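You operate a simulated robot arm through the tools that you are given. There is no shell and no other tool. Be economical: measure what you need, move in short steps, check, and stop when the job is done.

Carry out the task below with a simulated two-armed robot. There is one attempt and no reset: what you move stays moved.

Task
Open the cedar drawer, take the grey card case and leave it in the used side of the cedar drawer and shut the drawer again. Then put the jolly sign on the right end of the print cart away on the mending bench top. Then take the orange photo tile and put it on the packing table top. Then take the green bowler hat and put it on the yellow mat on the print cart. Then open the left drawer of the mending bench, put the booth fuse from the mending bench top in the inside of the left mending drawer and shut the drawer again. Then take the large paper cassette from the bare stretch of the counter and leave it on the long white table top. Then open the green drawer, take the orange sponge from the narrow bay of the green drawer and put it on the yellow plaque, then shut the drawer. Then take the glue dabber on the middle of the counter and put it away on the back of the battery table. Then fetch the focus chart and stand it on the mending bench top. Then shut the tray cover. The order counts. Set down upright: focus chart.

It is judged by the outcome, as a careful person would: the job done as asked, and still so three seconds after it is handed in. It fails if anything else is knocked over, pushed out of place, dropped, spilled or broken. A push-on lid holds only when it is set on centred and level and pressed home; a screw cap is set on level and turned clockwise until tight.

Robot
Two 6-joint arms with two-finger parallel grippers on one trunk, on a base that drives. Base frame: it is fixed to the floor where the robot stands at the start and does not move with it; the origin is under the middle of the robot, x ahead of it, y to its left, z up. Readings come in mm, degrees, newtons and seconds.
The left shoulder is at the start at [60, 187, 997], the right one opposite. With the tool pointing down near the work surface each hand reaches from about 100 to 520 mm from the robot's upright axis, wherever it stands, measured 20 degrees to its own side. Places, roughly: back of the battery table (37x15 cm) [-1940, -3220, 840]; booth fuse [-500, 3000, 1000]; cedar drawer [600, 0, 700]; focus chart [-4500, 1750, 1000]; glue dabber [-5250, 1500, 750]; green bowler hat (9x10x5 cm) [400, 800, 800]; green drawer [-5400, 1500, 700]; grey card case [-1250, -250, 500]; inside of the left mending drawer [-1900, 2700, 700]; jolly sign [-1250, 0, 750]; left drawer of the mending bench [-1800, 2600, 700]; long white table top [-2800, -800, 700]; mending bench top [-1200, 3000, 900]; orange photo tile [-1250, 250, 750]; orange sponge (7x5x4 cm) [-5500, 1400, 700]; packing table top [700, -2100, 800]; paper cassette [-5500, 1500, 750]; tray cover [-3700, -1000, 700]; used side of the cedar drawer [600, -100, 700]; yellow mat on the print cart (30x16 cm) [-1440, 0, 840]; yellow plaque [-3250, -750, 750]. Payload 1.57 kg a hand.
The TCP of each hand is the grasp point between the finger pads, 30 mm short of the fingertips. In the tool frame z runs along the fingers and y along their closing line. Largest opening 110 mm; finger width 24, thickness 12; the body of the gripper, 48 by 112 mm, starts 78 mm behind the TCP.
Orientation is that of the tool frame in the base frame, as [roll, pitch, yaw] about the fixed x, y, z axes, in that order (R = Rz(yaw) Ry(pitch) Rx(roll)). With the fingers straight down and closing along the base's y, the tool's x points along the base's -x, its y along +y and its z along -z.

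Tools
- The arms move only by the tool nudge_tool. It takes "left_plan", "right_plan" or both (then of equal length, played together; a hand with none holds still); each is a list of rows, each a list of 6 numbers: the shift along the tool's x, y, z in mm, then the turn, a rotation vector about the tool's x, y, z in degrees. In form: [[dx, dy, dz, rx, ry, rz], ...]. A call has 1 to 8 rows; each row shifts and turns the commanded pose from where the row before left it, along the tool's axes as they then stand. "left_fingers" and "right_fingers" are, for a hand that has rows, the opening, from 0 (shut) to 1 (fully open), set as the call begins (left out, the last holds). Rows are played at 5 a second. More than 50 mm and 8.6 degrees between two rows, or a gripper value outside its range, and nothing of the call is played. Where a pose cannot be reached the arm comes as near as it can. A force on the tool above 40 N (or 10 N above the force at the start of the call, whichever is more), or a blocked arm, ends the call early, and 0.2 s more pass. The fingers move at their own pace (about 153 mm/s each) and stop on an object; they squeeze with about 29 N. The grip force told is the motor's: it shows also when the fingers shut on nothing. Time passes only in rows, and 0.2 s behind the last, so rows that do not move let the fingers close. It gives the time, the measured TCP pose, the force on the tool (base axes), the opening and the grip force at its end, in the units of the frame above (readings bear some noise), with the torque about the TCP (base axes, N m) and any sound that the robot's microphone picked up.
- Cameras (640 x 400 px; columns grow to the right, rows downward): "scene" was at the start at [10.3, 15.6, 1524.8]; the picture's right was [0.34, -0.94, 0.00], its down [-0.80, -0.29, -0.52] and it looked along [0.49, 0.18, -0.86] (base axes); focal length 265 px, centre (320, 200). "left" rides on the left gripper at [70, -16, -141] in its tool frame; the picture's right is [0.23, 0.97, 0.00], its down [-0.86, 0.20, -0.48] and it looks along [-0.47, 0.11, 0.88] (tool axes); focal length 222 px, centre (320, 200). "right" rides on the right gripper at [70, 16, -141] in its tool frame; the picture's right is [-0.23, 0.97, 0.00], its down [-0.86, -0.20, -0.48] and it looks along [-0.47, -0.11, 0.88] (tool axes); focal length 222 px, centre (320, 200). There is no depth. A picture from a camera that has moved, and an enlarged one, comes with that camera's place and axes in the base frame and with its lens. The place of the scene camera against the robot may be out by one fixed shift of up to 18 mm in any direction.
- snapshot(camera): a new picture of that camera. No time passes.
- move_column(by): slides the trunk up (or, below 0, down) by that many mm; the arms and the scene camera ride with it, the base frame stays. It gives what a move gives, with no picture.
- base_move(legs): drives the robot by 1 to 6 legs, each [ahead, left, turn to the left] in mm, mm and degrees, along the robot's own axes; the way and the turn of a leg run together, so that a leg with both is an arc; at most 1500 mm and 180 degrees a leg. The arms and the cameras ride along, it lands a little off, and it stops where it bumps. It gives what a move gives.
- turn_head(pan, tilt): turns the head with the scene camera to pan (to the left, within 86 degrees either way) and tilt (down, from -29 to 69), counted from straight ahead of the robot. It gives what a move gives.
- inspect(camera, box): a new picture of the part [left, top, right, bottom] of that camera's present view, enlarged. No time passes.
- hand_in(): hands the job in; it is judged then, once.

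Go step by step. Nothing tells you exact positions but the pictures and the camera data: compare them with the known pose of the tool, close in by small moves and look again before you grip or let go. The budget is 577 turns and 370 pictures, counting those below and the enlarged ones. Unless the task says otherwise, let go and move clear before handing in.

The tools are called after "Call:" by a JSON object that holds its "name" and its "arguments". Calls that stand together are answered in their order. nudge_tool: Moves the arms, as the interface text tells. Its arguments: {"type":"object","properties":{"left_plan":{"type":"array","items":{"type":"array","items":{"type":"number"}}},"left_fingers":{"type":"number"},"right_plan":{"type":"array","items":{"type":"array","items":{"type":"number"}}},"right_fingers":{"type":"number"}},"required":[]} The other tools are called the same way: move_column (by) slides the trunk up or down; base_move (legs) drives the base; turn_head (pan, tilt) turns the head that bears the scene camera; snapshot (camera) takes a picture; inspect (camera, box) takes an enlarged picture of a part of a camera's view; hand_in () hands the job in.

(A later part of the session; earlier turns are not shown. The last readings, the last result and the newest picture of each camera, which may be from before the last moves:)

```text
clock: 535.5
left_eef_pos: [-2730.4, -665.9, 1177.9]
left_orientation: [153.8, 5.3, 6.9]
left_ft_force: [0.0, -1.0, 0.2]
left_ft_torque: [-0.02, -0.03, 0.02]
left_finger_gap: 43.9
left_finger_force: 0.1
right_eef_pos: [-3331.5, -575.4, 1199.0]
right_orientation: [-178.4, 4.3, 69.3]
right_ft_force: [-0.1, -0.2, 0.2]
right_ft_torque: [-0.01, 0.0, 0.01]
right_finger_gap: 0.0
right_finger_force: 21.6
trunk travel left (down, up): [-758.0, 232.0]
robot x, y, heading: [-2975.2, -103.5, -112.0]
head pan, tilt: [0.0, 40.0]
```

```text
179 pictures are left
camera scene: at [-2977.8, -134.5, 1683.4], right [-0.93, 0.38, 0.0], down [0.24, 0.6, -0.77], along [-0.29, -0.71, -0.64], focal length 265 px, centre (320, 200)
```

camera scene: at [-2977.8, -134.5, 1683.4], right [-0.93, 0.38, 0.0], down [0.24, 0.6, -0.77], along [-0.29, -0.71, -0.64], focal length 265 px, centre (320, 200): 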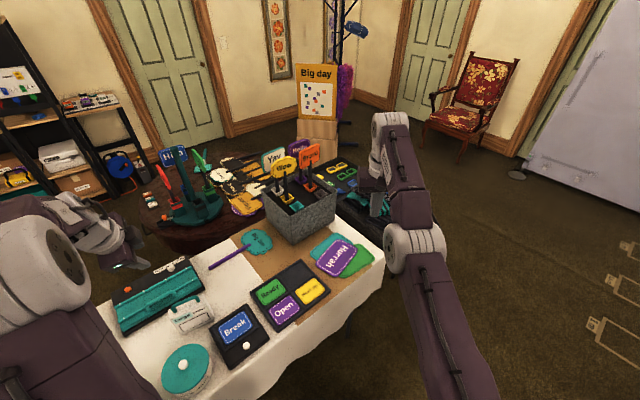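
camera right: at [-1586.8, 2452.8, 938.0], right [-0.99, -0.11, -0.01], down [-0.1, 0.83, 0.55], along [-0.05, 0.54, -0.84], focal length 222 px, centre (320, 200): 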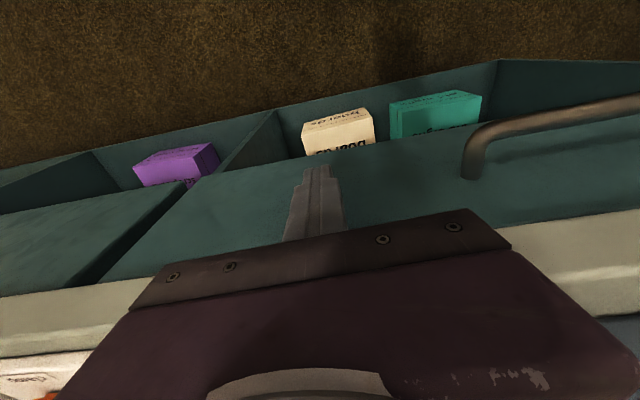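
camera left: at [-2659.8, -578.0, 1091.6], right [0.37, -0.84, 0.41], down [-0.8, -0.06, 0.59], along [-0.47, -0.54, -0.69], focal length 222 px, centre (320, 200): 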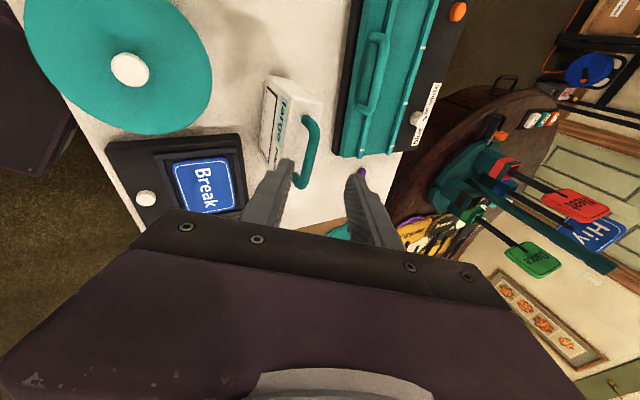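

The yellow "Next up" plaque sits in the black tray at about [-3155, -679]. Now I go to the green drawer: raise, strafe away along the table and turn back to the counter.

Call:
{"name": "move_column", "arguments": {"by": 180}}

Call:
{"name": "base_move", "arguments": {"legs": [[849, -1167, 0], [0, 0, -140]]}}

Call:
{"name": "turn_head", "arguments": {"pan": 0, "tilt": 30}}

Call:
{"name": "snapshot", "arguments": {"camera": "scene"}}

```text
clock: 537.5
left_eef_pos: [-2731.0, -665.7, 1359.0]
left_orientation: [153.7, 5.2, 6.8]
left_ft_force: [-0.6, 0.9, -0.1]
left_ft_torque: [0.03, 0.02, 0.03]
left_finger_gap: 44.3
left_finger_force: 0.1
right_eef_pos: [-3332.3, -575.6, 1378.7]
right_orientation: [-178.5, 4.4, 69.2]
right_ft_force: [0.7, -0.7, 0.3]
right_ft_torque: [-0.03, 0.01, 0.0]
right_finger_gap: 0.0
right_finger_force: 21.8
trunk travel left (down, up): [-938.0, 52.0]
robot x, y, heading: [-2972.6, -103.2, -111.9]
head pan, tilt: [0.0, 40.0]
```

```text
clock: 550.5
left_eef_pos: [-4925.8, -182.0, 1358.2]
left_orientation: [153.7, 5.2, -132.7]
left_ft_force: [0.4, 0.1, 0.0]
left_ft_torque: [0.0, 0.0, 0.02]
left_finger_gap: 44.0
left_finger_force: 0.0
right_eef_pos: [-4410.5, 140.9, 1377.8]
right_orientation: [-178.6, 4.3, -70.2]
right_ft_force: [0.0, -0.1, 0.2]
right_ft_torque: [-0.02, 0.0, -0.01]
right_finger_gap: 0.0
right_finger_force: 21.2
trunk travel left (down, up): [-938.0, 52.0]
robot x, y, heading: [-4375.0, -451.3, 108.6]
head pan, tilt: [0.0, 40.0]
```

```text
clock: 551.2
left_eef_pos: [-4926.9, -181.6, 1358.4]
left_orientation: [153.9, 5.2, -132.7]
left_ft_force: [-0.2, 0.5, -0.6]
left_ft_torque: [0.01, 0.0, 0.0]
left_finger_gap: 43.9
left_finger_force: 0.1
right_eef_pos: [-4411.2, 140.9, 1378.9]
right_orientation: [-178.5, 4.2, -70.2]
right_ft_force: [0.4, -0.1, 1.0]
right_ft_torque: [0.01, 0.01, 0.01]
right_finger_gap: 0.0
right_finger_force: 21.5
trunk travel left (down, up): [-938.0, 52.0]
robot x, y, heading: [-4376.7, -450.1, 108.3]
head pan, tilt: [0.0, 30.0]
```

```text
178 pictures are left
camera scene: at [-4378.8, -429.4, 1878.7], right [0.95, 0.32, 0.0], down [0.16, -0.47, -0.87], along [-0.27, 0.82, -0.5], focal length 265 px, centre (320, 200)
```

scene: 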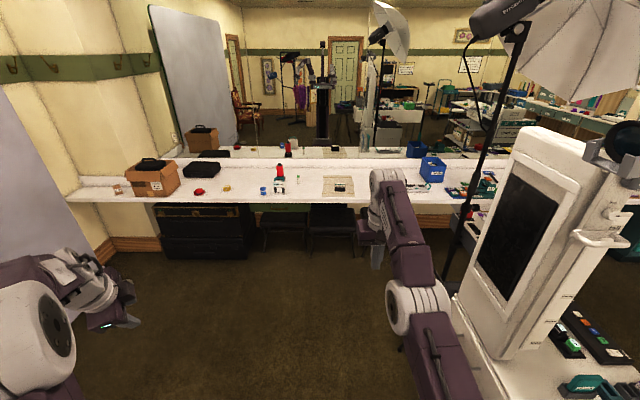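

I drive to the counter and prepare the left hand for the green drawer's handle.

Call:
{"name": "base_move", "arguments": {"legs": [[1180, 60, -0.3]]}}

Call:
{"name": "move_column", "arguments": {"by": -400}}

Call:
{"name": "nudge_tool", "arguments": {"left_plan": [[0, 0, 0, 0, -3.2, 6.5], [0, 0, 0, 0, -3.2, 6.5], [0, 0, 0, 0, -3.2, 6.5], [0, 0, 0, 0, -3.2, 6.5], [0, 0, 0, -7.5, 0, 0], [0, 0, 0, -7.5, 0, 0], [0, 0, 0, -7.5, 0, 0], [0, 0, 0, -7.5, 0, 0]], "left_fingers": 0.6}}

Call:
{"name": "turn_head", "arguments": {"pan": 20, "tilt": 45}}

Call:
{"name": "snapshot", "arguments": {"camera": "scene"}}

Call:
{"name": "snapshot", "arguments": {"camera": "left"}}

```text
clock: 557.2
left_eef_pos: [-5346.6, 918.5, 1358.7]
left_orientation: [153.8, 5.2, -133.3]
left_ft_force: [-0.1, 0.3, -0.5]
left_ft_torque: [0.01, 0.0, 0.0]
left_finger_gap: 44.3
left_finger_force: 0.1
right_eef_pos: [-4830.1, 1237.3, 1378.9]
right_orientation: [-178.5, 4.4, -70.7]
right_ft_force: [0.2, -0.5, 0.5]
right_ft_torque: [0.02, 0.02, 0.02]
right_finger_gap: 0.1
right_finger_force: 21.5
trunk travel left (down, up): [-938.0, 52.0]
robot x, y, heading: [-4800.4, 649.3, 107.8]
head pan, tilt: [0.0, 30.0]
```

```text
clock: 561.0
left_eef_pos: [-5348.5, 919.4, 958.0]
left_orientation: [153.8, 5.2, -133.2]
left_ft_force: [-1.0, 0.2, 0.2]
left_ft_torque: [0.03, -0.04, 0.0]
left_finger_gap: 44.2
left_finger_force: 0.0
right_eef_pos: [-4830.3, 1238.2, 979.0]
right_orientation: [-178.5, 4.3, -70.6]
right_ft_force: [-0.1, -0.6, -0.1]
right_ft_torque: [-0.03, -0.02, -0.02]
right_finger_gap: 0.0
right_finger_force: 20.5
trunk travel left (down, up): [-538.0, 452.0]
robot x, y, heading: [-4800.6, 648.4, 108.0]
head pan, tilt: [0.0, 30.0]
```

```text
clock: 562.8
left_eef_pos: [-5348.2, 918.7, 958.9]
left_orientation: [121.2, 4.6, -162.2]
left_ft_force: [-0.3, -1.2, -1.3]
left_ft_torque: [0.01, 0.03, -0.04]
left_finger_gap: 66.1
left_finger_force: 0.0
right_eef_pos: [-4830.6, 1237.7, 979.2]
right_orientation: [-178.5, 4.3, -70.7]
right_ft_force: [-0.3, 0.4, 0.4]
right_ft_torque: [0.01, -0.01, -0.04]
right_finger_gap: 0.0
right_finger_force: 21.5
trunk travel left (down, up): [-538.0, 452.0]
robot x, y, heading: [-4800.4, 642.6, 107.9]
head pan, tilt: [0.0, 30.0]
```

```text
clock: 563.6
left_eef_pos: [-5348.3, 919.3, 958.2]
left_orientation: [121.3, 4.6, -162.3]
left_ft_force: [0.0, 0.3, -0.1]
left_ft_torque: [0.03, -0.02, -0.01]
left_finger_gap: 66.1
left_finger_force: 0.1
right_eef_pos: [-4829.5, 1237.8, 979.2]
right_orientation: [-178.5, 4.3, -70.7]
right_ft_force: [0.5, -0.5, -0.5]
right_ft_torque: [0.0, -0.02, 0.03]
right_finger_gap: 0.1
right_finger_force: 21.0
trunk travel left (down, up): [-538.0, 452.0]
robot x, y, heading: [-4801.4, 646.9, 108.0]
head pan, tilt: [20.0, 45.0]
```

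```text
177 pictures are left
camera scene: at [-4824.0, 646.0, 1456.2], right [0.79, 0.61, 0.0], down [0.43, -0.56, -0.71], along [-0.43, 0.56, -0.71], focal length 265 px, centre (320, 200)
```

scene: 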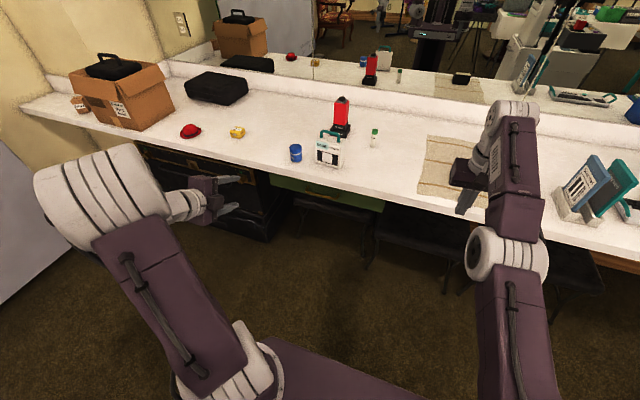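

```text
176 pictures are left
camera left: at [-5379.7, 774.8, 1012.8], right [-0.43, 0.39, 0.81], down [0.87, -0.04, 0.49], along [0.22, 0.92, -0.33], focal length 222 px, centre (320, 200)
```

left: 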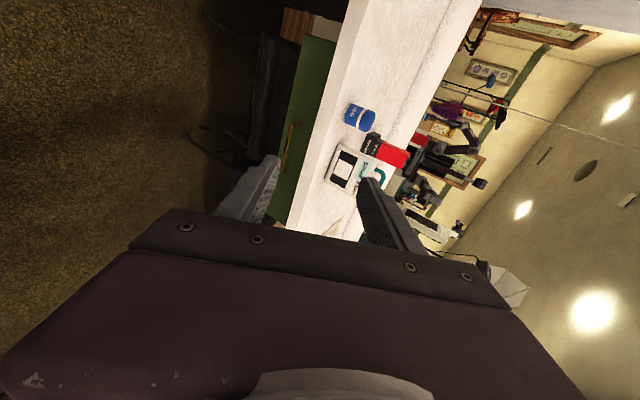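

The gold handle centers at about [-5339, 1262, 695]. I raise and retract the right hand, then move the base and column to bring the left hand to the handle.

Call:
{"name": "nudge_tool", "arguments": {"right_plan": [[20, 0, -42, 0, 0, 0], [20, 0, -42, 0, 0, 0], [20, 0, -42, 0, 0, 0], [20, 0, -42, 0, 0, 0], [20, 0, -20, 0, 0, 0]]}}

Call:
{"name": "base_move", "arguments": {"legs": [[150, -115, 0.3]]}}

Call:
{"name": "move_column", "arguments": {"by": -225}}

Call:
{"name": "snapshot", "arguments": {"camera": "left"}}

Call:
{"name": "snapshot", "arguments": {"camera": "scene"}}

```text
clock: 564.8
left_eef_pos: [-5347.2, 918.5, 958.3]
left_orientation: [121.2, 4.6, -162.4]
left_ft_force: [0.0, 0.3, 0.6]
left_ft_torque: [0.01, -0.02, -0.04]
left_finger_gap: 66.1
left_finger_force: 0.1
right_eef_pos: [-4797.6, 1130.4, 1142.0]
right_orientation: [-178.4, 4.4, -70.7]
right_ft_force: [-1.0, 0.9, -0.3]
right_ft_torque: [0.01, 0.03, -0.02]
right_finger_gap: 0.0
right_finger_force: 21.1
right hand out of reach, approached as far as the arm can: row 1, 2, 4
trunk travel left (down, up): [-538.0, 452.0]
robot x, y, heading: [-4795.4, 645.7, 107.7]
head pan, tilt: [20.0, 45.0]
```

```text
clock: 566.4
left_eef_pos: [-5285.2, 1095.1, 958.7]
left_orientation: [121.4, 4.6, -162.0]
left_ft_force: [0.2, 0.8, -0.1]
left_ft_torque: [-0.04, 0.0, 0.0]
left_finger_gap: 66.1
left_finger_force: 0.0
right_eef_pos: [-4735.5, 1308.3, 1141.7]
right_orientation: [-178.5, 4.3, -70.5]
right_ft_force: [-0.1, 0.4, -0.7]
right_ft_torque: [-0.02, -0.02, 0.02]
right_finger_gap: 0.0
right_finger_force: 21.2
trunk travel left (down, up): [-538.0, 452.0]
robot x, y, heading: [-4734.3, 823.6, 108.3]
head pan, tilt: [20.0, 45.0]
```

```text
clock: 568.7
left_eef_pos: [-5285.7, 1094.4, 733.2]
left_orientation: [121.3, 4.6, -161.9]
left_ft_force: [0.4, -0.5, -0.2]
left_ft_torque: [0.02, -0.03, -0.01]
left_finger_gap: 66.2
left_finger_force: 0.1
right_eef_pos: [-4735.7, 1309.6, 916.7]
right_orientation: [-178.5, 4.4, -70.5]
right_ft_force: [0.0, 0.7, 0.0]
right_ft_torque: [-0.01, 0.01, -0.04]
right_finger_gap: 0.0
right_finger_force: 21.4
trunk travel left (down, up): [-313.0, 677.0]
robot x, y, heading: [-4736.8, 823.5, 108.3]
head pan, tilt: [20.0, 45.0]
```

```text
175 pictures are left
camera left: at [-5316.2, 950.5, 787.8], right [-0.43, 0.39, 0.81], down [0.87, -0.04, 0.49], along [0.22, 0.92, -0.32], focal length 222 px, centre (320, 200)
```

left: 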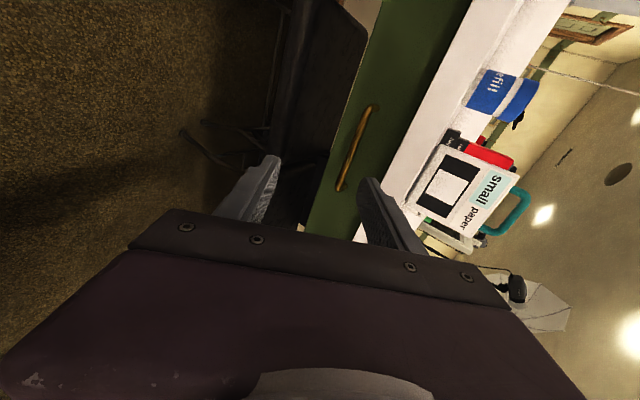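

```text
174 pictures are left
camera scene: at [-4760.0, 823.7, 1231.2], right [0.79, 0.62, 0.0], down [0.44, -0.56, -0.71], along [-0.44, 0.56, -0.71], focal length 265 px, centre (320, 200)
```

scene: 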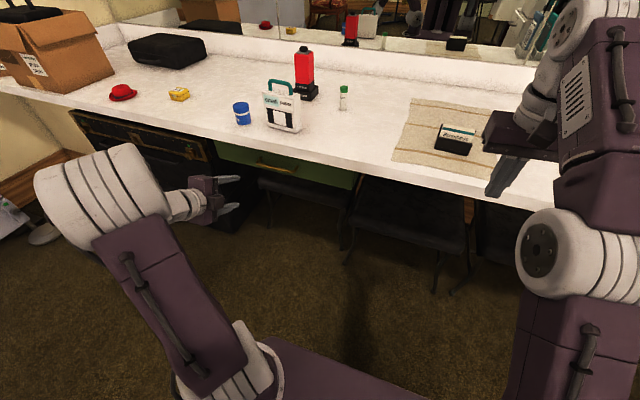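

The bar is at about [-5332, 1267, 692]. I make the hand more horizontal, narrow the opening, lower 36 mm and approach.

Call:
{"name": "nudge_tool", "arguments": {"left_plan": [[0, 0, 0, -7, 0, 0], [0, 0, 0, -7, 0, 0]], "left_fingers": 0.45}}

Call:
{"name": "move_column", "arguments": {"by": -37}}

Call:
{"name": "base_move", "arguments": {"legs": [[110, 0, 0]]}}

Call:
{"name": "snapshot", "arguments": {"camera": "left"}}

```text
clock: 569.3
left_eef_pos: [-5285.3, 1095.6, 734.6]
left_orientation: [114.6, 4.5, -161.8]
left_ft_force: [-0.5, -0.3, -1.1]
left_ft_torque: [0.0, -0.02, -0.03]
left_finger_gap: 49.4
left_finger_force: 0.0
left hand out of reach, approached as far as the arm can: row 2
right_eef_pos: [-4735.9, 1309.0, 917.0]
right_orientation: [-178.5, 4.3, -70.5]
right_ft_force: [0.1, -0.1, 0.3]
right_ft_torque: [0.0, -0.03, 0.03]
right_finger_gap: 0.0
right_finger_force: 21.3
trunk travel left (down, up): [-313.0, 677.0]
robot x, y, heading: [-4734.5, 824.8, 108.1]
head pan, tilt: [20.0, 45.0]
```

```text
clock: 570.1
left_eef_pos: [-5285.9, 1096.6, 696.4]
left_orientation: [114.7, 4.5, -161.8]
left_ft_force: [-0.4, 0.3, 0.5]
left_ft_torque: [0.0, 0.04, -0.01]
left_finger_gap: 49.3
left_finger_force: 0.1
right_eef_pos: [-4735.8, 1308.9, 880.7]
right_orientation: [-178.5, 4.4, -70.5]
right_ft_force: [0.3, -0.3, -0.1]
right_ft_torque: [0.0, 0.01, 0.0]
right_finger_gap: 0.1
right_finger_force: 21.1
trunk travel left (down, up): [-276.0, 714.0]
robot x, y, heading: [-4736.3, 826.7, 108.0]
head pan, tilt: [20.0, 45.0]
```

```text
clock: 571.3
left_eef_pos: [-5319.6, 1199.9, 697.4]
left_orientation: [114.7, 4.4, -161.8]
left_ft_force: [0.2, 0.1, -1.3]
left_ft_torque: [-0.02, -0.03, 0.01]
left_finger_gap: 49.8
left_finger_force: 0.0
right_eef_pos: [-4770.1, 1415.9, 879.6]
right_orientation: [-178.5, 4.3, -70.4]
right_ft_force: [0.2, 0.4, -1.1]
right_ft_torque: [-0.01, 0.0, 0.01]
right_finger_gap: 0.0
right_finger_force: 21.3
trunk travel left (down, up): [-276.0, 714.0]
robot x, y, heading: [-4772.8, 929.0, 108.2]
head pan, tilt: [20.0, 45.0]
```

```text
173 pictures are left
camera left: at [-5347.3, 1050.3, 735.5], right [-0.41, 0.29, 0.86], down [0.89, -0.08, 0.45], along [0.2, 0.95, -0.23], focal length 222 px, centre (320, 200)
```

left: 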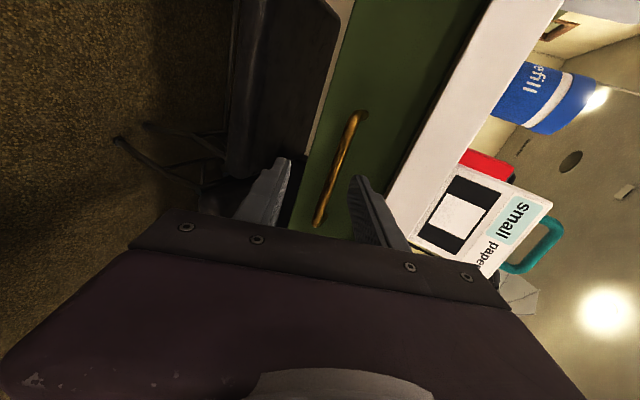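

Call:
{"name": "base_move", "arguments": {"legs": [[60, 0, 0]]}}

Call:
{"name": "nudge_tool", "arguments": {"left_plan": [[0, 0, 0, 0, 0, 0], [0, 0, 0, 0, 0, 0], [0, 0, 0, 0, 0, 0]], "left_fingers": 0}}

Call:
{"name": "snapshot", "arguments": {"camera": "left"}}

```text
clock: 572.3
left_eef_pos: [-5337.6, 1258.3, 696.5]
left_orientation: [114.6, 4.4, -161.8]
left_ft_force: [0.1, 0.3, -0.5]
left_ft_torque: [-0.03, 0.05, -0.01]
left_finger_gap: 49.5
left_finger_force: 0.0
right_eef_pos: [-4789.3, 1472.3, 878.8]
right_orientation: [-178.5, 4.3, -70.5]
right_ft_force: [0.1, -0.4, 0.1]
right_ft_torque: [-0.03, -0.02, 0.0]
right_finger_gap: 0.0
right_finger_force: 21.3
trunk travel left (down, up): [-276.0, 714.0]
robot x, y, heading: [-4789.7, 988.4, 108.3]
head pan, tilt: [20.0, 45.0]
```

```text
clock: 573.1
left_eef_pos: [-5338.6, 1256.9, 698.9]
left_orientation: [114.6, 4.5, -161.8]
left_ft_force: [1.5, -9.5, 0.4]
left_ft_torque: [-0.17, 0.0, 0.16]
left_finger_gap: 0.0
left_finger_force: 21.7
right_eef_pos: [-4788.3, 1470.8, 880.0]
right_orientation: [-178.5, 4.4, -70.6]
right_ft_force: [0.9, -0.1, 0.6]
right_ft_torque: [-0.01, -0.02, 0.02]
right_finger_gap: 0.3
right_finger_force: 21.3
trunk travel left (down, up): [-276.0, 714.0]
robot x, y, heading: [-4788.0, 986.1, 108.3]
head pan, tilt: [20.0, 45.0]
```

```text
172 pictures are left
camera left: at [-5365.8, 1106.3, 736.2], right [-0.41, 0.29, 0.86], down [0.89, -0.08, 0.45], along [0.2, 0.95, -0.23], focal length 222 px, centre (320, 200)
```

left: 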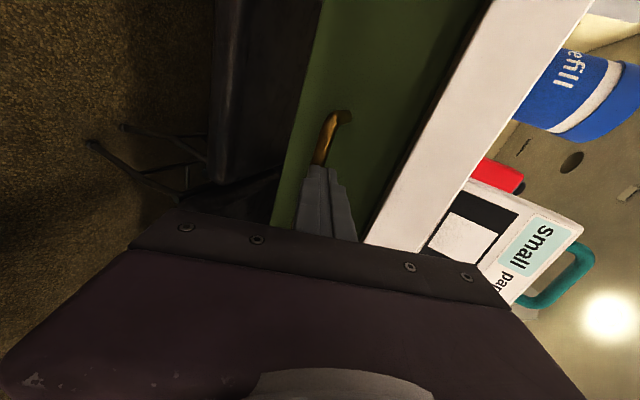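

As before, the bar is just past the tips. I back, open, and go about 25 mm deeper.

Call:
{"name": "base_move", "arguments": {"legs": [[-45, 0, 0]]}}

Call:
{"name": "nudge_tool", "arguments": {"left_plan": [[0, 0, 0, 0, 0, 0], [0, 0, 0, 0, 0, 0]], "left_fingers": 0.5}}

Call:
{"name": "base_move", "arguments": {"legs": [[72, 0, 0]]}}

Call:
{"name": "nudge_tool", "arguments": {"left_plan": [[0, 0, 0, 0, 0, 0], [0, 0, 0, 0, 0, 0], [0, 0, 0, 0, 0, 0]], "left_fingers": 0}}

```text
clock: 574.0
left_eef_pos: [-5324.4, 1214.7, 697.7]
left_orientation: [114.5, 4.6, -161.8]
left_ft_force: [0.2, 0.3, 0.3]
left_ft_torque: [0.0, 0.0, -0.01]
left_finger_gap: 0.0
left_finger_force: 21.0
right_eef_pos: [-4774.4, 1427.3, 879.4]
right_orientation: [-178.5, 4.4, -70.4]
right_ft_force: [-0.1, -0.5, 0.2]
right_ft_torque: [0.02, 0.02, -0.02]
right_finger_gap: 0.0
right_finger_force: 21.7
trunk travel left (down, up): [-276.0, 714.0]
robot x, y, heading: [-4776.1, 944.4, 108.1]
head pan, tilt: [20.0, 45.0]
```

```text
clock: 574.6
left_eef_pos: [-5324.8, 1215.6, 695.9]
left_orientation: [114.8, 4.5, -161.9]
left_ft_force: [0.4, -0.7, -0.5]
left_ft_torque: [-0.01, 0.01, -0.02]
left_finger_gap: 54.9
left_finger_force: 0.0
right_eef_pos: [-4774.1, 1428.3, 879.8]
right_orientation: [-178.4, 4.2, -70.4]
right_ft_force: [-0.8, 1.0, 0.3]
right_ft_torque: [-0.02, -0.02, 0.0]
right_finger_gap: 0.0
right_finger_force: 21.6
trunk travel left (down, up): [-276.0, 714.0]
robot x, y, heading: [-4777.7, 946.5, 108.2]
head pan, tilt: [20.0, 45.0]
```

```text
clock: 575.7
left_eef_pos: [-5344.0, 1276.6, 695.8]
left_orientation: [114.7, 4.5, -161.8]
left_ft_force: [-0.1, -1.1, -2.7]
left_ft_torque: [0.04, 0.04, -0.04]
left_finger_gap: 52.4
left_finger_force: 0.1
right_eef_pos: [-4797.3, 1491.8, 880.4]
right_orientation: [-178.5, 4.3, -70.5]
right_ft_force: [-0.1, 0.0, 0.4]
right_ft_torque: [0.0, 0.02, 0.03]
right_finger_gap: 0.1
right_finger_force: 21.7
trunk travel left (down, up): [-276.0, 714.0]
robot x, y, heading: [-4791.8, 1006.1, 108.3]
head pan, tilt: [20.0, 45.0]
stopped in leg 1: the force on the tool passed its limit at 68 N (the readings are from after the stop); the commanded pose is now the measured one
```

```text
clock: 576.2
left_eef_pos: [-5343.4, 1272.6, 685.0]
left_orientation: [116.3, 4.9, -161.8]
left_ft_force: [1.5, -8.9, -20.5]
left_ft_torque: [-0.63, 0.68, -0.32]
left_finger_gap: 13.4
left_finger_force: 28.6
right_eef_pos: [-4798.2, 1492.4, 879.0]
right_orientation: [-178.4, 4.2, -70.4]
right_ft_force: [0.4, 0.0, 0.1]
right_ft_torque: [0.0, 0.0, 0.01]
right_finger_gap: 0.0
right_finger_force: 20.8
trunk travel left (down, up): [-276.0, 714.0]
robot x, y, heading: [-4793.0, 1008.1, 108.5]
head pan, tilt: [20.0, 45.0]
stopped in row 2 (left hand): the force on the tool passed its limit at 49 N (the readings are from after the stop); the commanded pose is now the measured one
```

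Gripped (13.4 mm). I pull the drawer open with the base.

Call:
{"name": "base_move", "arguments": {"legs": [[-70, 0, 0]]}}

Call:
{"name": "base_move", "arguments": {"legs": [[-70, 0, 0]]}}

Call:
{"name": "base_move", "arguments": {"legs": [[-60, 0, 0]]}}

Call:
{"name": "snapshot", "arguments": {"camera": "scene"}}

```text
clock: 577.2
left_eef_pos: [-5322.3, 1209.3, 685.5]
left_orientation: [116.3, 5.0, -161.6]
left_ft_force: [-0.2, -0.9, -33.5]
left_ft_torque: [-0.69, 0.58, -0.3]
left_finger_gap: 13.7
left_finger_force: 29.8
right_eef_pos: [-4776.6, 1427.0, 878.1]
right_orientation: [-178.3, 4.0, -70.4]
right_ft_force: [-0.4, 0.1, 0.6]
right_ft_torque: [0.02, -0.01, 0.0]
right_finger_gap: 0.0
right_finger_force: 21.4
trunk travel left (down, up): [-276.0, 714.0]
robot x, y, heading: [-4772.4, 942.0, 108.2]
head pan, tilt: [20.0, 45.0]
```

```text
clock: 578.2
left_eef_pos: [-5300.8, 1140.6, 685.9]
left_orientation: [116.4, 5.0, -161.7]
left_ft_force: [-8.7, -2.8, -20.4]
left_ft_torque: [-0.52, 0.72, -0.03]
left_finger_gap: 13.5
left_finger_force: 30.1
right_eef_pos: [-4755.0, 1358.6, 879.0]
right_orientation: [-178.3, 4.2, -70.4]
right_ft_force: [-0.1, -0.2, -1.1]
right_ft_torque: [0.02, 0.0, 0.0]
right_finger_gap: 0.0
right_finger_force: 21.5
trunk travel left (down, up): [-276.0, 714.0]
robot x, y, heading: [-4749.0, 874.4, 108.3]
head pan, tilt: [20.0, 45.0]
```

```text
clock: 579.2
left_eef_pos: [-5280.8, 1081.8, 686.2]
left_orientation: [116.4, 4.9, -161.5]
left_ft_force: [-11.2, -4.1, -14.7]
left_ft_torque: [-0.51, 0.9, 0.22]
left_finger_gap: 13.5
left_finger_force: 30.5
right_eef_pos: [-4734.9, 1300.7, 879.6]
right_orientation: [-178.4, 4.2, -70.4]
right_ft_force: [0.7, -0.1, -0.8]
right_ft_torque: [-0.01, 0.02, -0.02]
right_finger_gap: 0.0
right_finger_force: 21.7
trunk travel left (down, up): [-276.0, 714.0]
robot x, y, heading: [-4731.2, 815.8, 108.3]
head pan, tilt: [20.0, 45.0]
```

```text
171 pictures are left
camera scene: at [-4760.0, 815.0, 1194.0], right [0.79, 0.62, 0.0], down [0.44, -0.56, -0.71], along [-0.44, 0.56, -0.71], focal length 265 px, centre (320, 200)
```

scene: 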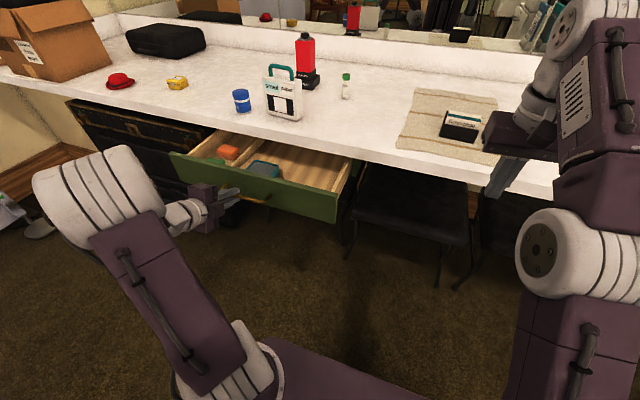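

The drawer is open; the orange sponge lies in the left narrow bay. I release the handle, back off, raise, and tilt the left hand more downward to pick the sponge.

Call:
{"name": "nudge_tool", "arguments": {"left_plan": [[0, 0, 0, 0, 0, 0], [0, 0, 0, 0, 0, 0]], "left_fingers": 0.5}}

Call:
{"name": "base_move", "arguments": {"legs": [[-70, 0, 0]]}}

Call:
{"name": "move_column", "arguments": {"by": 220}}

Call:
{"name": "nudge_tool", "arguments": {"left_plan": [[0, 0, 0, 8, 0, 0], [0, 0, 0, 8, 0, 0], [0, 0, 0, 8, 0, 0], [0, 0, 0, 8, 0, 0], [0, 0, 0, 8, 0, 0]], "left_fingers": 0.9}}

Call:
{"name": "snapshot", "arguments": {"camera": "left"}}

Call:
{"name": "inspect", "arguments": {"camera": "scene", "box": [150, 90, 390, 240]}}

```text
clock: 579.8
left_eef_pos: [-5277.9, 1081.5, 687.3]
left_orientation: [116.4, 4.8, -161.5]
left_ft_force: [0.1, 0.1, 0.0]
left_ft_torque: [0.04, 0.02, 0.0]
left_finger_gap: 55.0
left_finger_force: 0.1
right_eef_pos: [-4732.0, 1300.3, 880.4]
right_orientation: [-178.5, 4.2, -70.4]
right_ft_force: [-0.5, 0.7, -0.9]
right_ft_torque: [0.02, -0.01, -0.04]
right_finger_gap: 0.0
right_finger_force: 21.3
trunk travel left (down, up): [-276.0, 714.0]
robot x, y, heading: [-4730.3, 815.3, 108.2]
head pan, tilt: [20.0, 45.0]
```

```text
clock: 580.8
left_eef_pos: [-5256.2, 1015.1, 687.3]
left_orientation: [116.3, 4.8, -161.6]
left_ft_force: [0.1, 0.3, 0.0]
left_ft_torque: [-0.03, 0.03, -0.02]
left_finger_gap: 55.0
left_finger_force: 0.0
right_eef_pos: [-4710.9, 1232.5, 879.4]
right_orientation: [-178.4, 4.3, -70.5]
right_ft_force: [0.8, 0.3, 0.6]
right_ft_torque: [-0.01, 0.01, -0.01]
right_finger_gap: 0.0
right_finger_force: 21.3
trunk travel left (down, up): [-276.0, 714.0]
robot x, y, heading: [-4709.6, 750.1, 108.1]
head pan, tilt: [20.0, 45.0]
```

```text
clock: 583.1
left_eef_pos: [-5256.7, 1014.6, 907.8]
left_orientation: [116.3, 4.8, -161.6]
left_ft_force: [-1.1, -0.1, 0.2]
left_ft_torque: [0.0, 0.02, 0.02]
left_finger_gap: 55.1
left_finger_force: 0.1
right_eef_pos: [-4711.1, 1234.1, 1098.9]
right_orientation: [-178.5, 4.3, -70.4]
right_ft_force: [0.3, -1.1, -0.2]
right_ft_torque: [0.0, 0.01, 0.02]
right_finger_gap: 0.0
right_finger_force: 21.6
trunk travel left (down, up): [-496.0, 494.0]
robot x, y, heading: [-4709.9, 748.8, 108.4]
head pan, tilt: [20.0, 45.0]
```

```text
clock: 584.3
left_eef_pos: [-5257.7, 1016.4, 907.1]
left_orientation: [156.4, 4.7, -161.5]
left_ft_force: [-0.1, -1.2, -0.9]
left_ft_torque: [-0.01, -0.01, 0.04]
left_finger_gap: 99.0
left_finger_force: 0.1
right_eef_pos: [-4711.2, 1234.7, 1099.4]
right_orientation: [-178.4, 4.2, -70.5]
right_ft_force: [0.0, -0.4, -1.4]
right_ft_torque: [-0.02, -0.01, -0.02]
right_finger_gap: 0.3
right_finger_force: 21.5
trunk travel left (down, up): [-496.0, 494.0]
robot x, y, heading: [-4712.4, 746.6, 108.0]
head pan, tilt: [20.0, 45.0]
```

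```text
170 pictures are left
camera left: at [-5310.8, 924.0, 1024.5], right [-0.53, 0.76, 0.37], down [0.77, 0.25, 0.59], along [0.36, 0.59, -0.72], focal length 222 px, centre (320, 200)
```

left: 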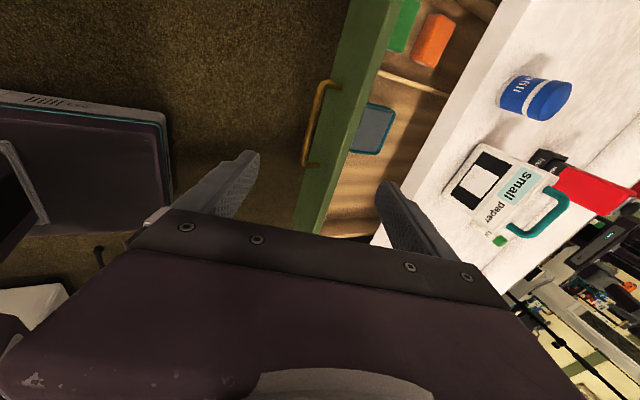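

```text
2.67 times, centred on (270, 165) of scene
camera zoom: at [-4735.5, 748.9, 1414.2], right [0.79, 0.62, 0.0], down [0.44, -0.56, -0.71], along [-0.44, 0.56, -0.71], focal length 706 px, centre (453, 293)
```

zoom: 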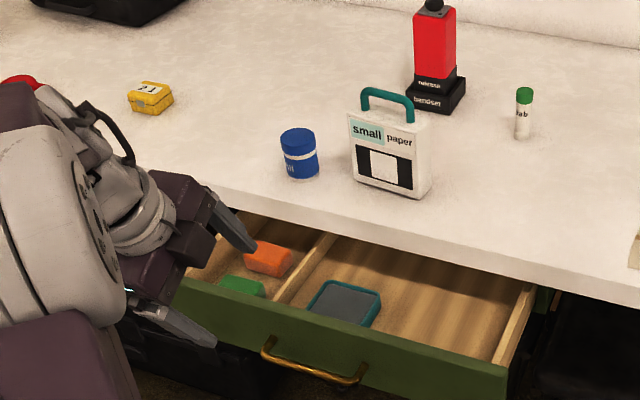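

The sponge sits partly under the counter edge, so I want the drawer out further. I'll pinch the drawer's front panel from above with the left hand and pull more.

Call:
{"name": "move_column", "arguments": {"by": -110}}

Call:
{"name": "base_move", "arguments": {"legs": [[80, 0, 0]]}}

Call:
{"name": "nudge_tool", "arguments": {"left_plan": [[0, 0, 0, 0, 0, 0], [0, 0, 0, 0, 0, 0]], "left_fingers": 0.6}}

Call:
{"name": "snapshot", "arguments": {"camera": "left"}}

```text
clock: 585.7
left_eef_pos: [-5258.3, 1016.1, 796.7]
left_orientation: [156.4, 4.7, -161.6]
left_ft_force: [-0.4, 0.0, 0.0]
left_ft_torque: [0.01, 0.0, 0.0]
left_finger_gap: 98.9
left_finger_force: 0.1
right_eef_pos: [-4711.1, 1233.9, 988.9]
right_orientation: [-178.5, 4.4, -70.5]
right_ft_force: [-0.6, -0.2, 0.4]
right_ft_torque: [-0.02, -0.01, -0.01]
right_finger_gap: 0.0
right_finger_force: 21.3
trunk travel left (down, up): [-386.0, 604.0]
robot x, y, heading: [-4711.8, 748.3, 108.2]
head pan, tilt: [20.0, 45.0]
```

```text
clock: 586.8
left_eef_pos: [-5281.7, 1092.7, 796.3]
left_orientation: [156.4, 4.8, -161.5]
left_ft_force: [-0.1, 0.8, -1.4]
left_ft_torque: [-0.03, -0.01, 0.0]
left_finger_gap: 98.7
left_finger_force: 0.1
right_eef_pos: [-4735.8, 1310.9, 989.4]
right_orientation: [-178.5, 4.2, -70.5]
right_ft_force: [-0.3, 0.0, -0.1]
right_ft_torque: [-0.03, 0.01, 0.01]
right_finger_gap: 0.0
right_finger_force: 21.5
trunk travel left (down, up): [-386.0, 604.0]
robot x, y, heading: [-4737.4, 826.7, 108.2]
head pan, tilt: [20.0, 45.0]
```

```text
clock: 587.4
left_eef_pos: [-5282.3, 1092.1, 798.4]
left_orientation: [156.4, 4.7, -161.4]
left_ft_force: [0.0, 0.1, 0.9]
left_ft_torque: [0.0, -0.03, 0.02]
left_finger_gap: 65.9
left_finger_force: 0.0
right_eef_pos: [-4735.7, 1309.4, 990.5]
right_orientation: [-178.4, 4.3, -70.5]
right_ft_force: [0.2, -0.3, -0.6]
right_ft_torque: [0.02, 0.0, 0.02]
right_finger_gap: 0.0
right_finger_force: 21.6
trunk travel left (down, up): [-386.0, 604.0]
robot x, y, heading: [-4735.4, 821.8, 108.2]
head pan, tilt: [20.0, 45.0]
```

```text
168 pictures are left
camera left: at [-5335.4, 999.0, 914.4], right [-0.53, 0.76, 0.37], down [0.77, 0.25, 0.59], along [0.36, 0.6, -0.72], focal length 222 px, centre (320, 200)
```

left: 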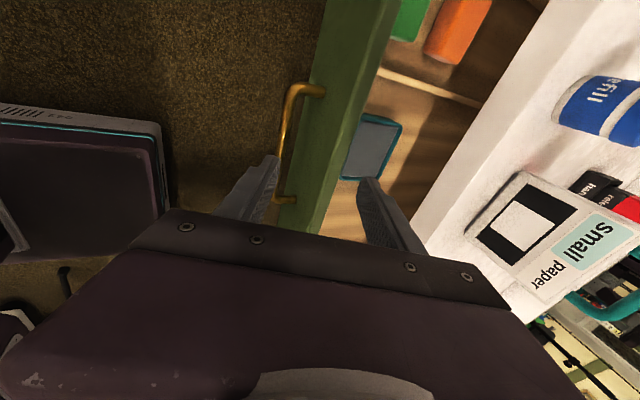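

I shift right past the handle's end, ahead 28, and lower so the fingers straddle the panel.

Call:
{"name": "base_move", "arguments": {"legs": [[25, -60, 0]]}}

Call:
{"name": "move_column", "arguments": {"by": -45}}

Call:
{"name": "snapshot", "arguments": {"camera": "left"}}

```text
clock: 588.4
left_eef_pos: [-5232.6, 1135.6, 796.8]
left_orientation: [156.3, 4.7, -161.6]
left_ft_force: [-0.5, 0.4, 0.6]
left_ft_torque: [0.01, 0.0, 0.0]
left_finger_gap: 65.8
left_finger_force: 0.0
right_eef_pos: [-4686.5, 1355.2, 989.8]
right_orientation: [-178.7, 4.3, -70.4]
right_ft_force: [-1.2, 1.0, -0.6]
right_ft_torque: [0.0, -0.01, 0.0]
right_finger_gap: 0.0
right_finger_force: 21.2
trunk travel left (down, up): [-386.0, 604.0]
robot x, y, heading: [-4685.9, 867.1, 108.3]
head pan, tilt: [20.0, 45.0]
```

```text
clock: 589.2
left_eef_pos: [-5232.7, 1135.4, 752.0]
left_orientation: [156.2, 4.7, -161.6]
left_ft_force: [0.6, 0.2, 0.5]
left_ft_torque: [-0.03, -0.01, 0.01]
left_finger_gap: 65.8
left_finger_force: 0.1
right_eef_pos: [-4686.3, 1352.2, 943.9]
right_orientation: [-178.5, 4.3, -70.5]
right_ft_force: [0.3, 0.7, 0.6]
right_ft_torque: [0.02, 0.0, 0.03]
right_finger_gap: 0.0
right_finger_force: 21.4
trunk travel left (down, up): [-341.0, 649.0]
robot x, y, heading: [-4688.3, 870.2, 108.1]
head pan, tilt: [20.0, 45.0]
```

```text
167 pictures are left
camera left: at [-5286.3, 1041.8, 869.5], right [-0.53, 0.76, 0.37], down [0.77, 0.25, 0.59], along [0.36, 0.6, -0.72], focal length 222 px, centre (320, 200)
```

left: 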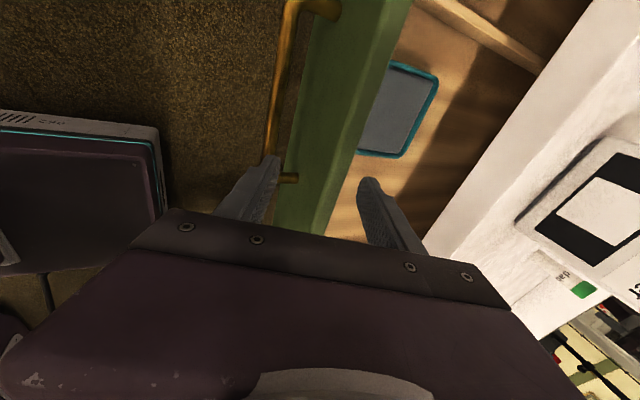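

Call:
{"name": "base_move", "arguments": {"legs": [[0, -28, 0]]}}

Call:
{"name": "move_column", "arguments": {"by": -18}}

Call:
{"name": "nudge_tool", "arguments": {"left_plan": [[0, 0, 0, 0, 0, 0], [0, 0, 0, 0, 0, 0], [0, 0, 0, 0, 0, 0]], "left_fingers": 0}}

Call:
{"name": "snapshot", "arguments": {"camera": "left"}}

```text
clock: 590.1
left_eef_pos: [-5205.4, 1143.2, 752.0]
left_orientation: [156.2, 4.7, -161.6]
left_ft_force: [-0.7, 0.0, -0.2]
left_ft_torque: [-0.03, 0.03, 0.0]
left_finger_gap: 65.9
left_finger_force: 0.1
right_eef_pos: [-4658.6, 1361.0, 942.9]
right_orientation: [-178.5, 4.3, -70.5]
right_ft_force: [1.0, -0.2, -0.5]
right_ft_torque: [0.0, 0.05, -0.03]
right_finger_gap: 0.1
right_finger_force: 21.4
trunk travel left (down, up): [-341.0, 649.0]
robot x, y, heading: [-4655.9, 876.5, 108.1]
head pan, tilt: [20.0, 45.0]
```

```text
clock: 590.7
left_eef_pos: [-5205.7, 1142.4, 734.7]
left_orientation: [156.3, 4.8, -161.6]
left_ft_force: [0.4, 0.5, -0.6]
left_ft_torque: [-0.04, 0.01, -0.02]
left_finger_gap: 66.2
left_finger_force: 0.1
right_eef_pos: [-4660.8, 1360.8, 926.7]
right_orientation: [-178.5, 4.4, -70.5]
right_ft_force: [-0.1, 0.1, 0.2]
right_ft_torque: [0.01, 0.0, 0.02]
right_finger_gap: 0.0
right_finger_force: 21.1
trunk travel left (down, up): [-323.0, 667.0]
robot x, y, heading: [-4658.0, 877.6, 107.9]
head pan, tilt: [20.0, 45.0]
```

```text
clock: 591.5
left_eef_pos: [-5205.7, 1142.1, 735.3]
left_orientation: [156.1, 4.6, -161.5]
left_ft_force: [-5.1, -1.5, 18.3]
left_ft_torque: [-1.22, 0.06, -1.17]
left_finger_gap: 30.1
left_finger_force: 39.7
right_eef_pos: [-4658.7, 1360.8, 926.5]
right_orientation: [-178.5, 4.4, -70.5]
right_ft_force: [-0.4, -0.4, -0.3]
right_ft_torque: [0.0, -0.01, -0.02]
right_finger_gap: 0.0
right_finger_force: 21.4
trunk travel left (down, up): [-323.0, 667.0]
robot x, y, heading: [-4656.2, 875.0, 108.4]
head pan, tilt: [20.0, 45.0]
```

```text
166 pictures are left
camera left: at [-5259.0, 1049.9, 853.5], right [-0.53, 0.76, 0.37], down [0.77, 0.25, 0.58], along [0.35, 0.6, -0.72], focal length 222 px, centre (320, 200)
```

left: 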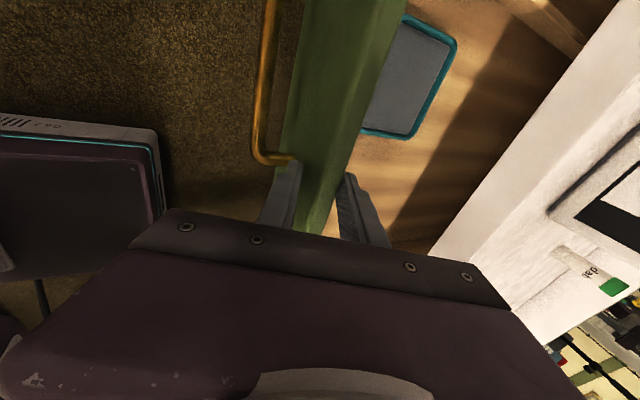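

Pinched on the panel. I pull a bit more with the base.

Call:
{"name": "base_move", "arguments": {"legs": [[-60, 0, 0]]}}

Call:
{"name": "snapshot", "arguments": {"camera": "left"}}

```text
clock: 592.5
left_eef_pos: [-5187.2, 1085.4, 736.2]
left_orientation: [156.1, 4.7, -161.5]
left_ft_force: [-11.9, -2.2, 24.8]
left_ft_torque: [-1.0, 0.21, -0.8]
left_finger_gap: 30.0
left_finger_force: 39.2
right_eef_pos: [-4639.9, 1302.2, 928.0]
right_orientation: [-178.6, 4.4, -70.5]
right_ft_force: [0.0, 0.0, -0.4]
right_ft_torque: [0.01, -0.01, -0.01]
right_finger_gap: 0.1
right_finger_force: 21.5
trunk travel left (down, up): [-323.0, 667.0]
robot x, y, heading: [-4637.8, 816.8, 108.1]
head pan, tilt: [20.0, 45.0]
```

```text
165 pictures are left
camera left: at [-5240.3, 992.1, 853.3], right [-0.53, 0.76, 0.38], down [0.77, 0.25, 0.59], along [0.35, 0.6, -0.72], focal length 222 px, centre (320, 200)
```

left: 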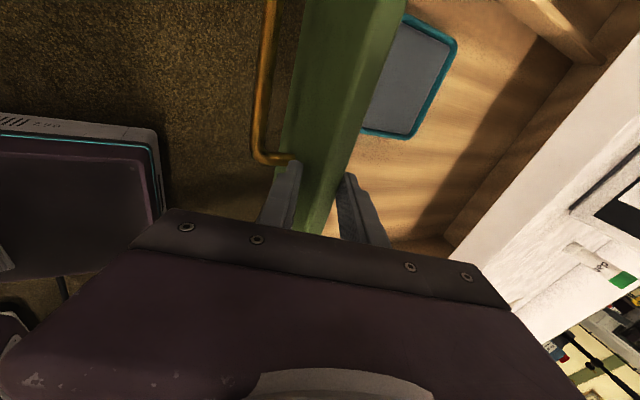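

The drawer is out far enough. I release, raise, straighten the left hand to vertical and move over the orange sponge.

Call:
{"name": "nudge_tool", "arguments": {"left_plan": [[0, 0, 0, 0, 0, 0], [0, 0, 0, 0, 0, 0]], "left_fingers": 0.65}}

Call:
{"name": "move_column", "arguments": {"by": 150}}

Call:
{"name": "nudge_tool", "arguments": {"left_plan": [[0, 0, 0, 7.5, 0, 0], [0, 0, 0, 7.5, 0, 0], [0, 0, 0, 7.5, 0, 0]], "left_fingers": 0.58}}

Call:
{"name": "base_move", "arguments": {"legs": [[120, 235, 0]]}}

Call:
{"name": "snapshot", "arguments": {"camera": "left"}}

```text
clock: 593.1
left_eef_pos: [-5188.1, 1086.5, 733.6]
left_orientation: [156.2, 4.7, -161.4]
left_ft_force: [0.2, -0.4, -0.5]
left_ft_torque: [-0.02, 0.0, 0.02]
left_finger_gap: 71.4
left_finger_force: 0.1
right_eef_pos: [-4641.1, 1305.2, 926.2]
right_orientation: [-178.5, 4.4, -70.5]
right_ft_force: [-0.2, 0.5, 0.1]
right_ft_torque: [0.0, 0.02, 0.03]
right_finger_gap: 0.0
right_finger_force: 20.9
trunk travel left (down, up): [-323.0, 667.0]
robot x, y, heading: [-4640.4, 817.7, 108.3]
head pan, tilt: [20.0, 45.0]
```

```text
clock: 594.8
left_eef_pos: [-5189.4, 1087.2, 884.6]
left_orientation: [156.3, 4.8, -161.5]
left_ft_force: [0.1, 0.2, -0.2]
left_ft_torque: [0.03, -0.01, 0.0]
left_finger_gap: 71.5
left_finger_force: 0.0
right_eef_pos: [-4641.6, 1304.9, 1076.1]
right_orientation: [-178.4, 4.4, -70.4]
right_ft_force: [-0.2, -0.6, -0.2]
right_ft_torque: [-0.04, 0.01, 0.01]
right_finger_gap: 0.0
right_finger_force: 21.8
trunk travel left (down, up): [-473.0, 517.0]
robot x, y, heading: [-4639.9, 819.6, 108.2]
head pan, tilt: [20.0, 45.0]
```

```text
clock: 595.6
left_eef_pos: [-5172.7, 1078.8, 857.2]
left_orientation: [166.1, 5.5, -161.6]
left_ft_force: [0.3, 0.6, -0.1]
left_ft_torque: [0.01, 0.0, -0.01]
left_finger_gap: 63.7
left_finger_force: 0.0
left hand out of reach, approached as far as the arm can: row 1, 2, 3
right_eef_pos: [-4641.6, 1303.7, 1076.1]
right_orientation: [-178.5, 4.3, -70.5]
right_ft_force: [-0.2, 0.4, 0.2]
right_ft_torque: [0.0, 0.01, 0.0]
right_finger_gap: 0.1
right_finger_force: 21.1
trunk travel left (down, up): [-473.0, 517.0]
robot x, y, heading: [-4636.3, 822.1, 108.4]
head pan, tilt: [20.0, 45.0]
```

```text
clock: 597.5
left_eef_pos: [-5434.2, 1119.7, 856.6]
left_orientation: [166.2, 5.4, -161.8]
left_ft_force: [-0.9, 0.3, -0.2]
left_ft_torque: [-0.02, -0.05, 0.02]
left_finger_gap: 63.8
left_finger_force: 0.2
right_eef_pos: [-4902.1, 1344.7, 1076.1]
right_orientation: [-178.4, 4.3, -70.5]
right_ft_force: [0.5, -0.1, 0.3]
right_ft_torque: [0.03, -0.03, -0.02]
right_finger_gap: 0.0
right_finger_force: 21.4
trunk travel left (down, up): [-473.0, 517.0]
robot x, y, heading: [-4897.5, 856.6, 108.0]
head pan, tilt: [20.0, 45.0]
```

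```text
164 pictures are left
camera left: at [-5496.8, 1047.3, 984.1], right [-0.53, 0.82, 0.21], down [0.74, 0.33, 0.59], along [0.42, 0.47, -0.78], focal length 222 px, centre (320, 200)
```

left: 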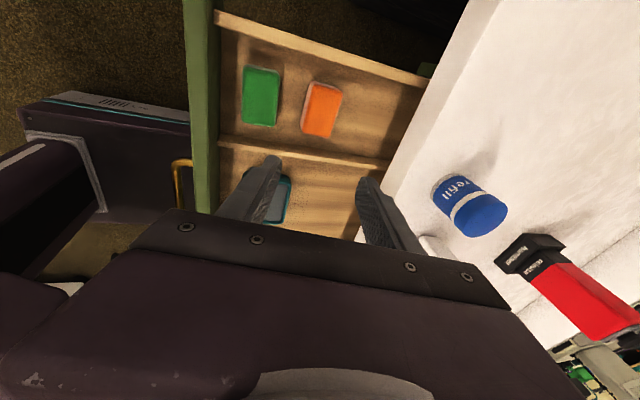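

The orange sponge is at about [-5460, 1154]. I align over it and lower with the column.

Call:
{"name": "base_move", "arguments": {"legs": [[36, 13, 0]]}}

Call:
{"name": "nudge_tool", "arguments": {"left_plan": [[0, 0, 0, 0, 0, 0], [0, 0, 0, 0, 0, 0]], "left_fingers": 0.66}}

Call:
{"name": "move_column", "arguments": {"by": -110}}

Call:
{"name": "snapshot", "arguments": {"camera": "left"}}

```text
clock: 598.4
left_eef_pos: [-5456.2, 1150.6, 857.2]
left_orientation: [166.2, 5.5, -161.6]
left_ft_force: [0.2, 0.6, -0.6]
left_ft_torque: [-0.01, -0.02, -0.02]
left_finger_gap: 63.9
left_finger_force: 0.1
right_eef_pos: [-4924.2, 1375.4, 1075.0]
right_orientation: [-178.6, 4.2, -70.4]
right_ft_force: [-0.1, 0.4, -0.5]
right_ft_torque: [-0.07, -0.04, -0.02]
right_finger_gap: 0.0
right_finger_force: 21.6
trunk travel left (down, up): [-473.0, 517.0]
robot x, y, heading: [-4926.3, 887.3, 108.1]
head pan, tilt: [20.0, 45.0]
```

```text
clock: 599.0
left_eef_pos: [-5457.6, 1149.3, 857.6]
left_orientation: [166.2, 5.5, -161.7]
left_ft_force: [-0.2, 0.2, 0.1]
left_ft_torque: [-0.01, 0.01, -0.02]
left_finger_gap: 72.2
left_finger_force: 0.2
right_eef_pos: [-4924.9, 1374.4, 1075.1]
right_orientation: [-178.5, 4.1, -70.5]
right_ft_force: [-0.2, 0.2, -1.2]
right_ft_torque: [0.0, -0.03, 0.02]
right_finger_gap: 0.0
right_finger_force: 21.5
trunk travel left (down, up): [-473.0, 517.0]
robot x, y, heading: [-4925.3, 890.0, 108.0]
head pan, tilt: [20.0, 45.0]
```

```text
clock: 600.4
left_eef_pos: [-5456.2, 1149.1, 748.5]
left_orientation: [166.1, 5.5, -161.7]
left_ft_force: [-0.5, -0.1, -0.2]
left_ft_torque: [-0.03, -0.01, 0.04]
left_finger_gap: 72.4
left_finger_force: 0.0
right_eef_pos: [-4925.6, 1373.1, 966.0]
right_orientation: [-178.6, 4.3, -70.6]
right_ft_force: [-0.9, 0.2, 0.5]
right_ft_torque: [0.01, -0.03, 0.0]
right_finger_gap: 0.0
right_finger_force: 21.3
trunk travel left (down, up): [-363.0, 627.0]
robot x, y, heading: [-4924.3, 889.3, 108.2]
head pan, tilt: [20.0, 45.0]
```

```text
163 pictures are left
camera left: at [-5519.4, 1076.9, 874.7], right [-0.53, 0.82, 0.21], down [0.74, 0.33, 0.59], along [0.42, 0.47, -0.78], focal length 222 px, centre (320, 200)
```

left: 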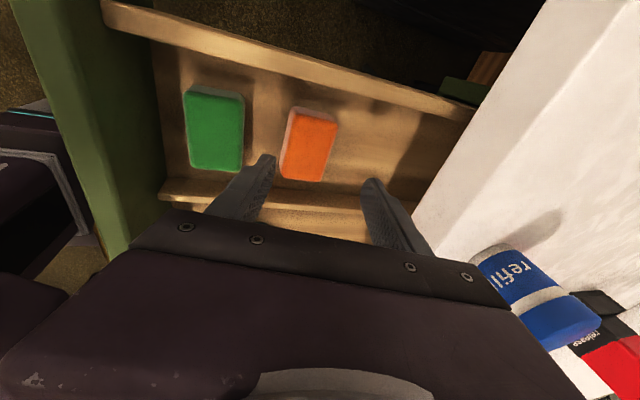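

Call:
{"name": "base_move", "arguments": {"legs": [[8, 0, 0]]}}

Call:
{"name": "move_column", "arguments": {"by": -50}}

Call:
{"name": "snapshot", "arguments": {"camera": "left"}}

```text
clock: 601.1
left_eef_pos: [-5459.2, 1156.2, 748.2]
left_orientation: [166.3, 5.5, -161.7]
left_ft_force: [-0.3, 0.1, 0.4]
left_ft_torque: [-0.01, 0.02, 0.0]
left_finger_gap: 72.6
left_finger_force: 0.1
right_eef_pos: [-4927.4, 1381.4, 966.3]
right_orientation: [-178.4, 4.3, -70.5]
right_ft_force: [0.1, 0.3, 0.2]
right_ft_torque: [-0.02, 0.03, -0.01]
right_finger_gap: 0.1
right_finger_force: 21.4
trunk travel left (down, up): [-363.0, 627.0]
robot x, y, heading: [-4926.6, 899.4, 108.4]
head pan, tilt: [20.0, 45.0]
```

```text
clock: 602.1
left_eef_pos: [-5459.0, 1155.6, 698.9]
left_orientation: [166.1, 5.5, -161.8]
left_ft_force: [-0.6, 0.4, 0.0]
left_ft_torque: [-0.02, 0.02, 0.03]
left_finger_gap: 72.3
left_finger_force: 0.0
right_eef_pos: [-4927.3, 1381.6, 916.8]
right_orientation: [-178.6, 4.3, -70.4]
right_ft_force: [0.2, -0.2, 0.4]
right_ft_torque: [-0.01, 0.01, -0.01]
right_finger_gap: 0.2
right_finger_force: 21.8
trunk travel left (down, up): [-313.0, 677.0]
robot x, y, heading: [-4927.3, 899.7, 108.1]
head pan, tilt: [20.0, 45.0]
```

```text
162 pictures are left
camera left: at [-5521.9, 1084.4, 824.7], right [-0.53, 0.82, 0.21], down [0.74, 0.33, 0.59], along [0.42, 0.47, -0.78], focal length 222 px, centre (320, 200)
```

left: 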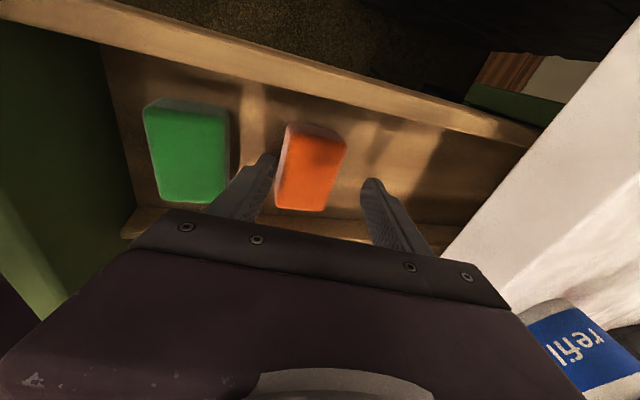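

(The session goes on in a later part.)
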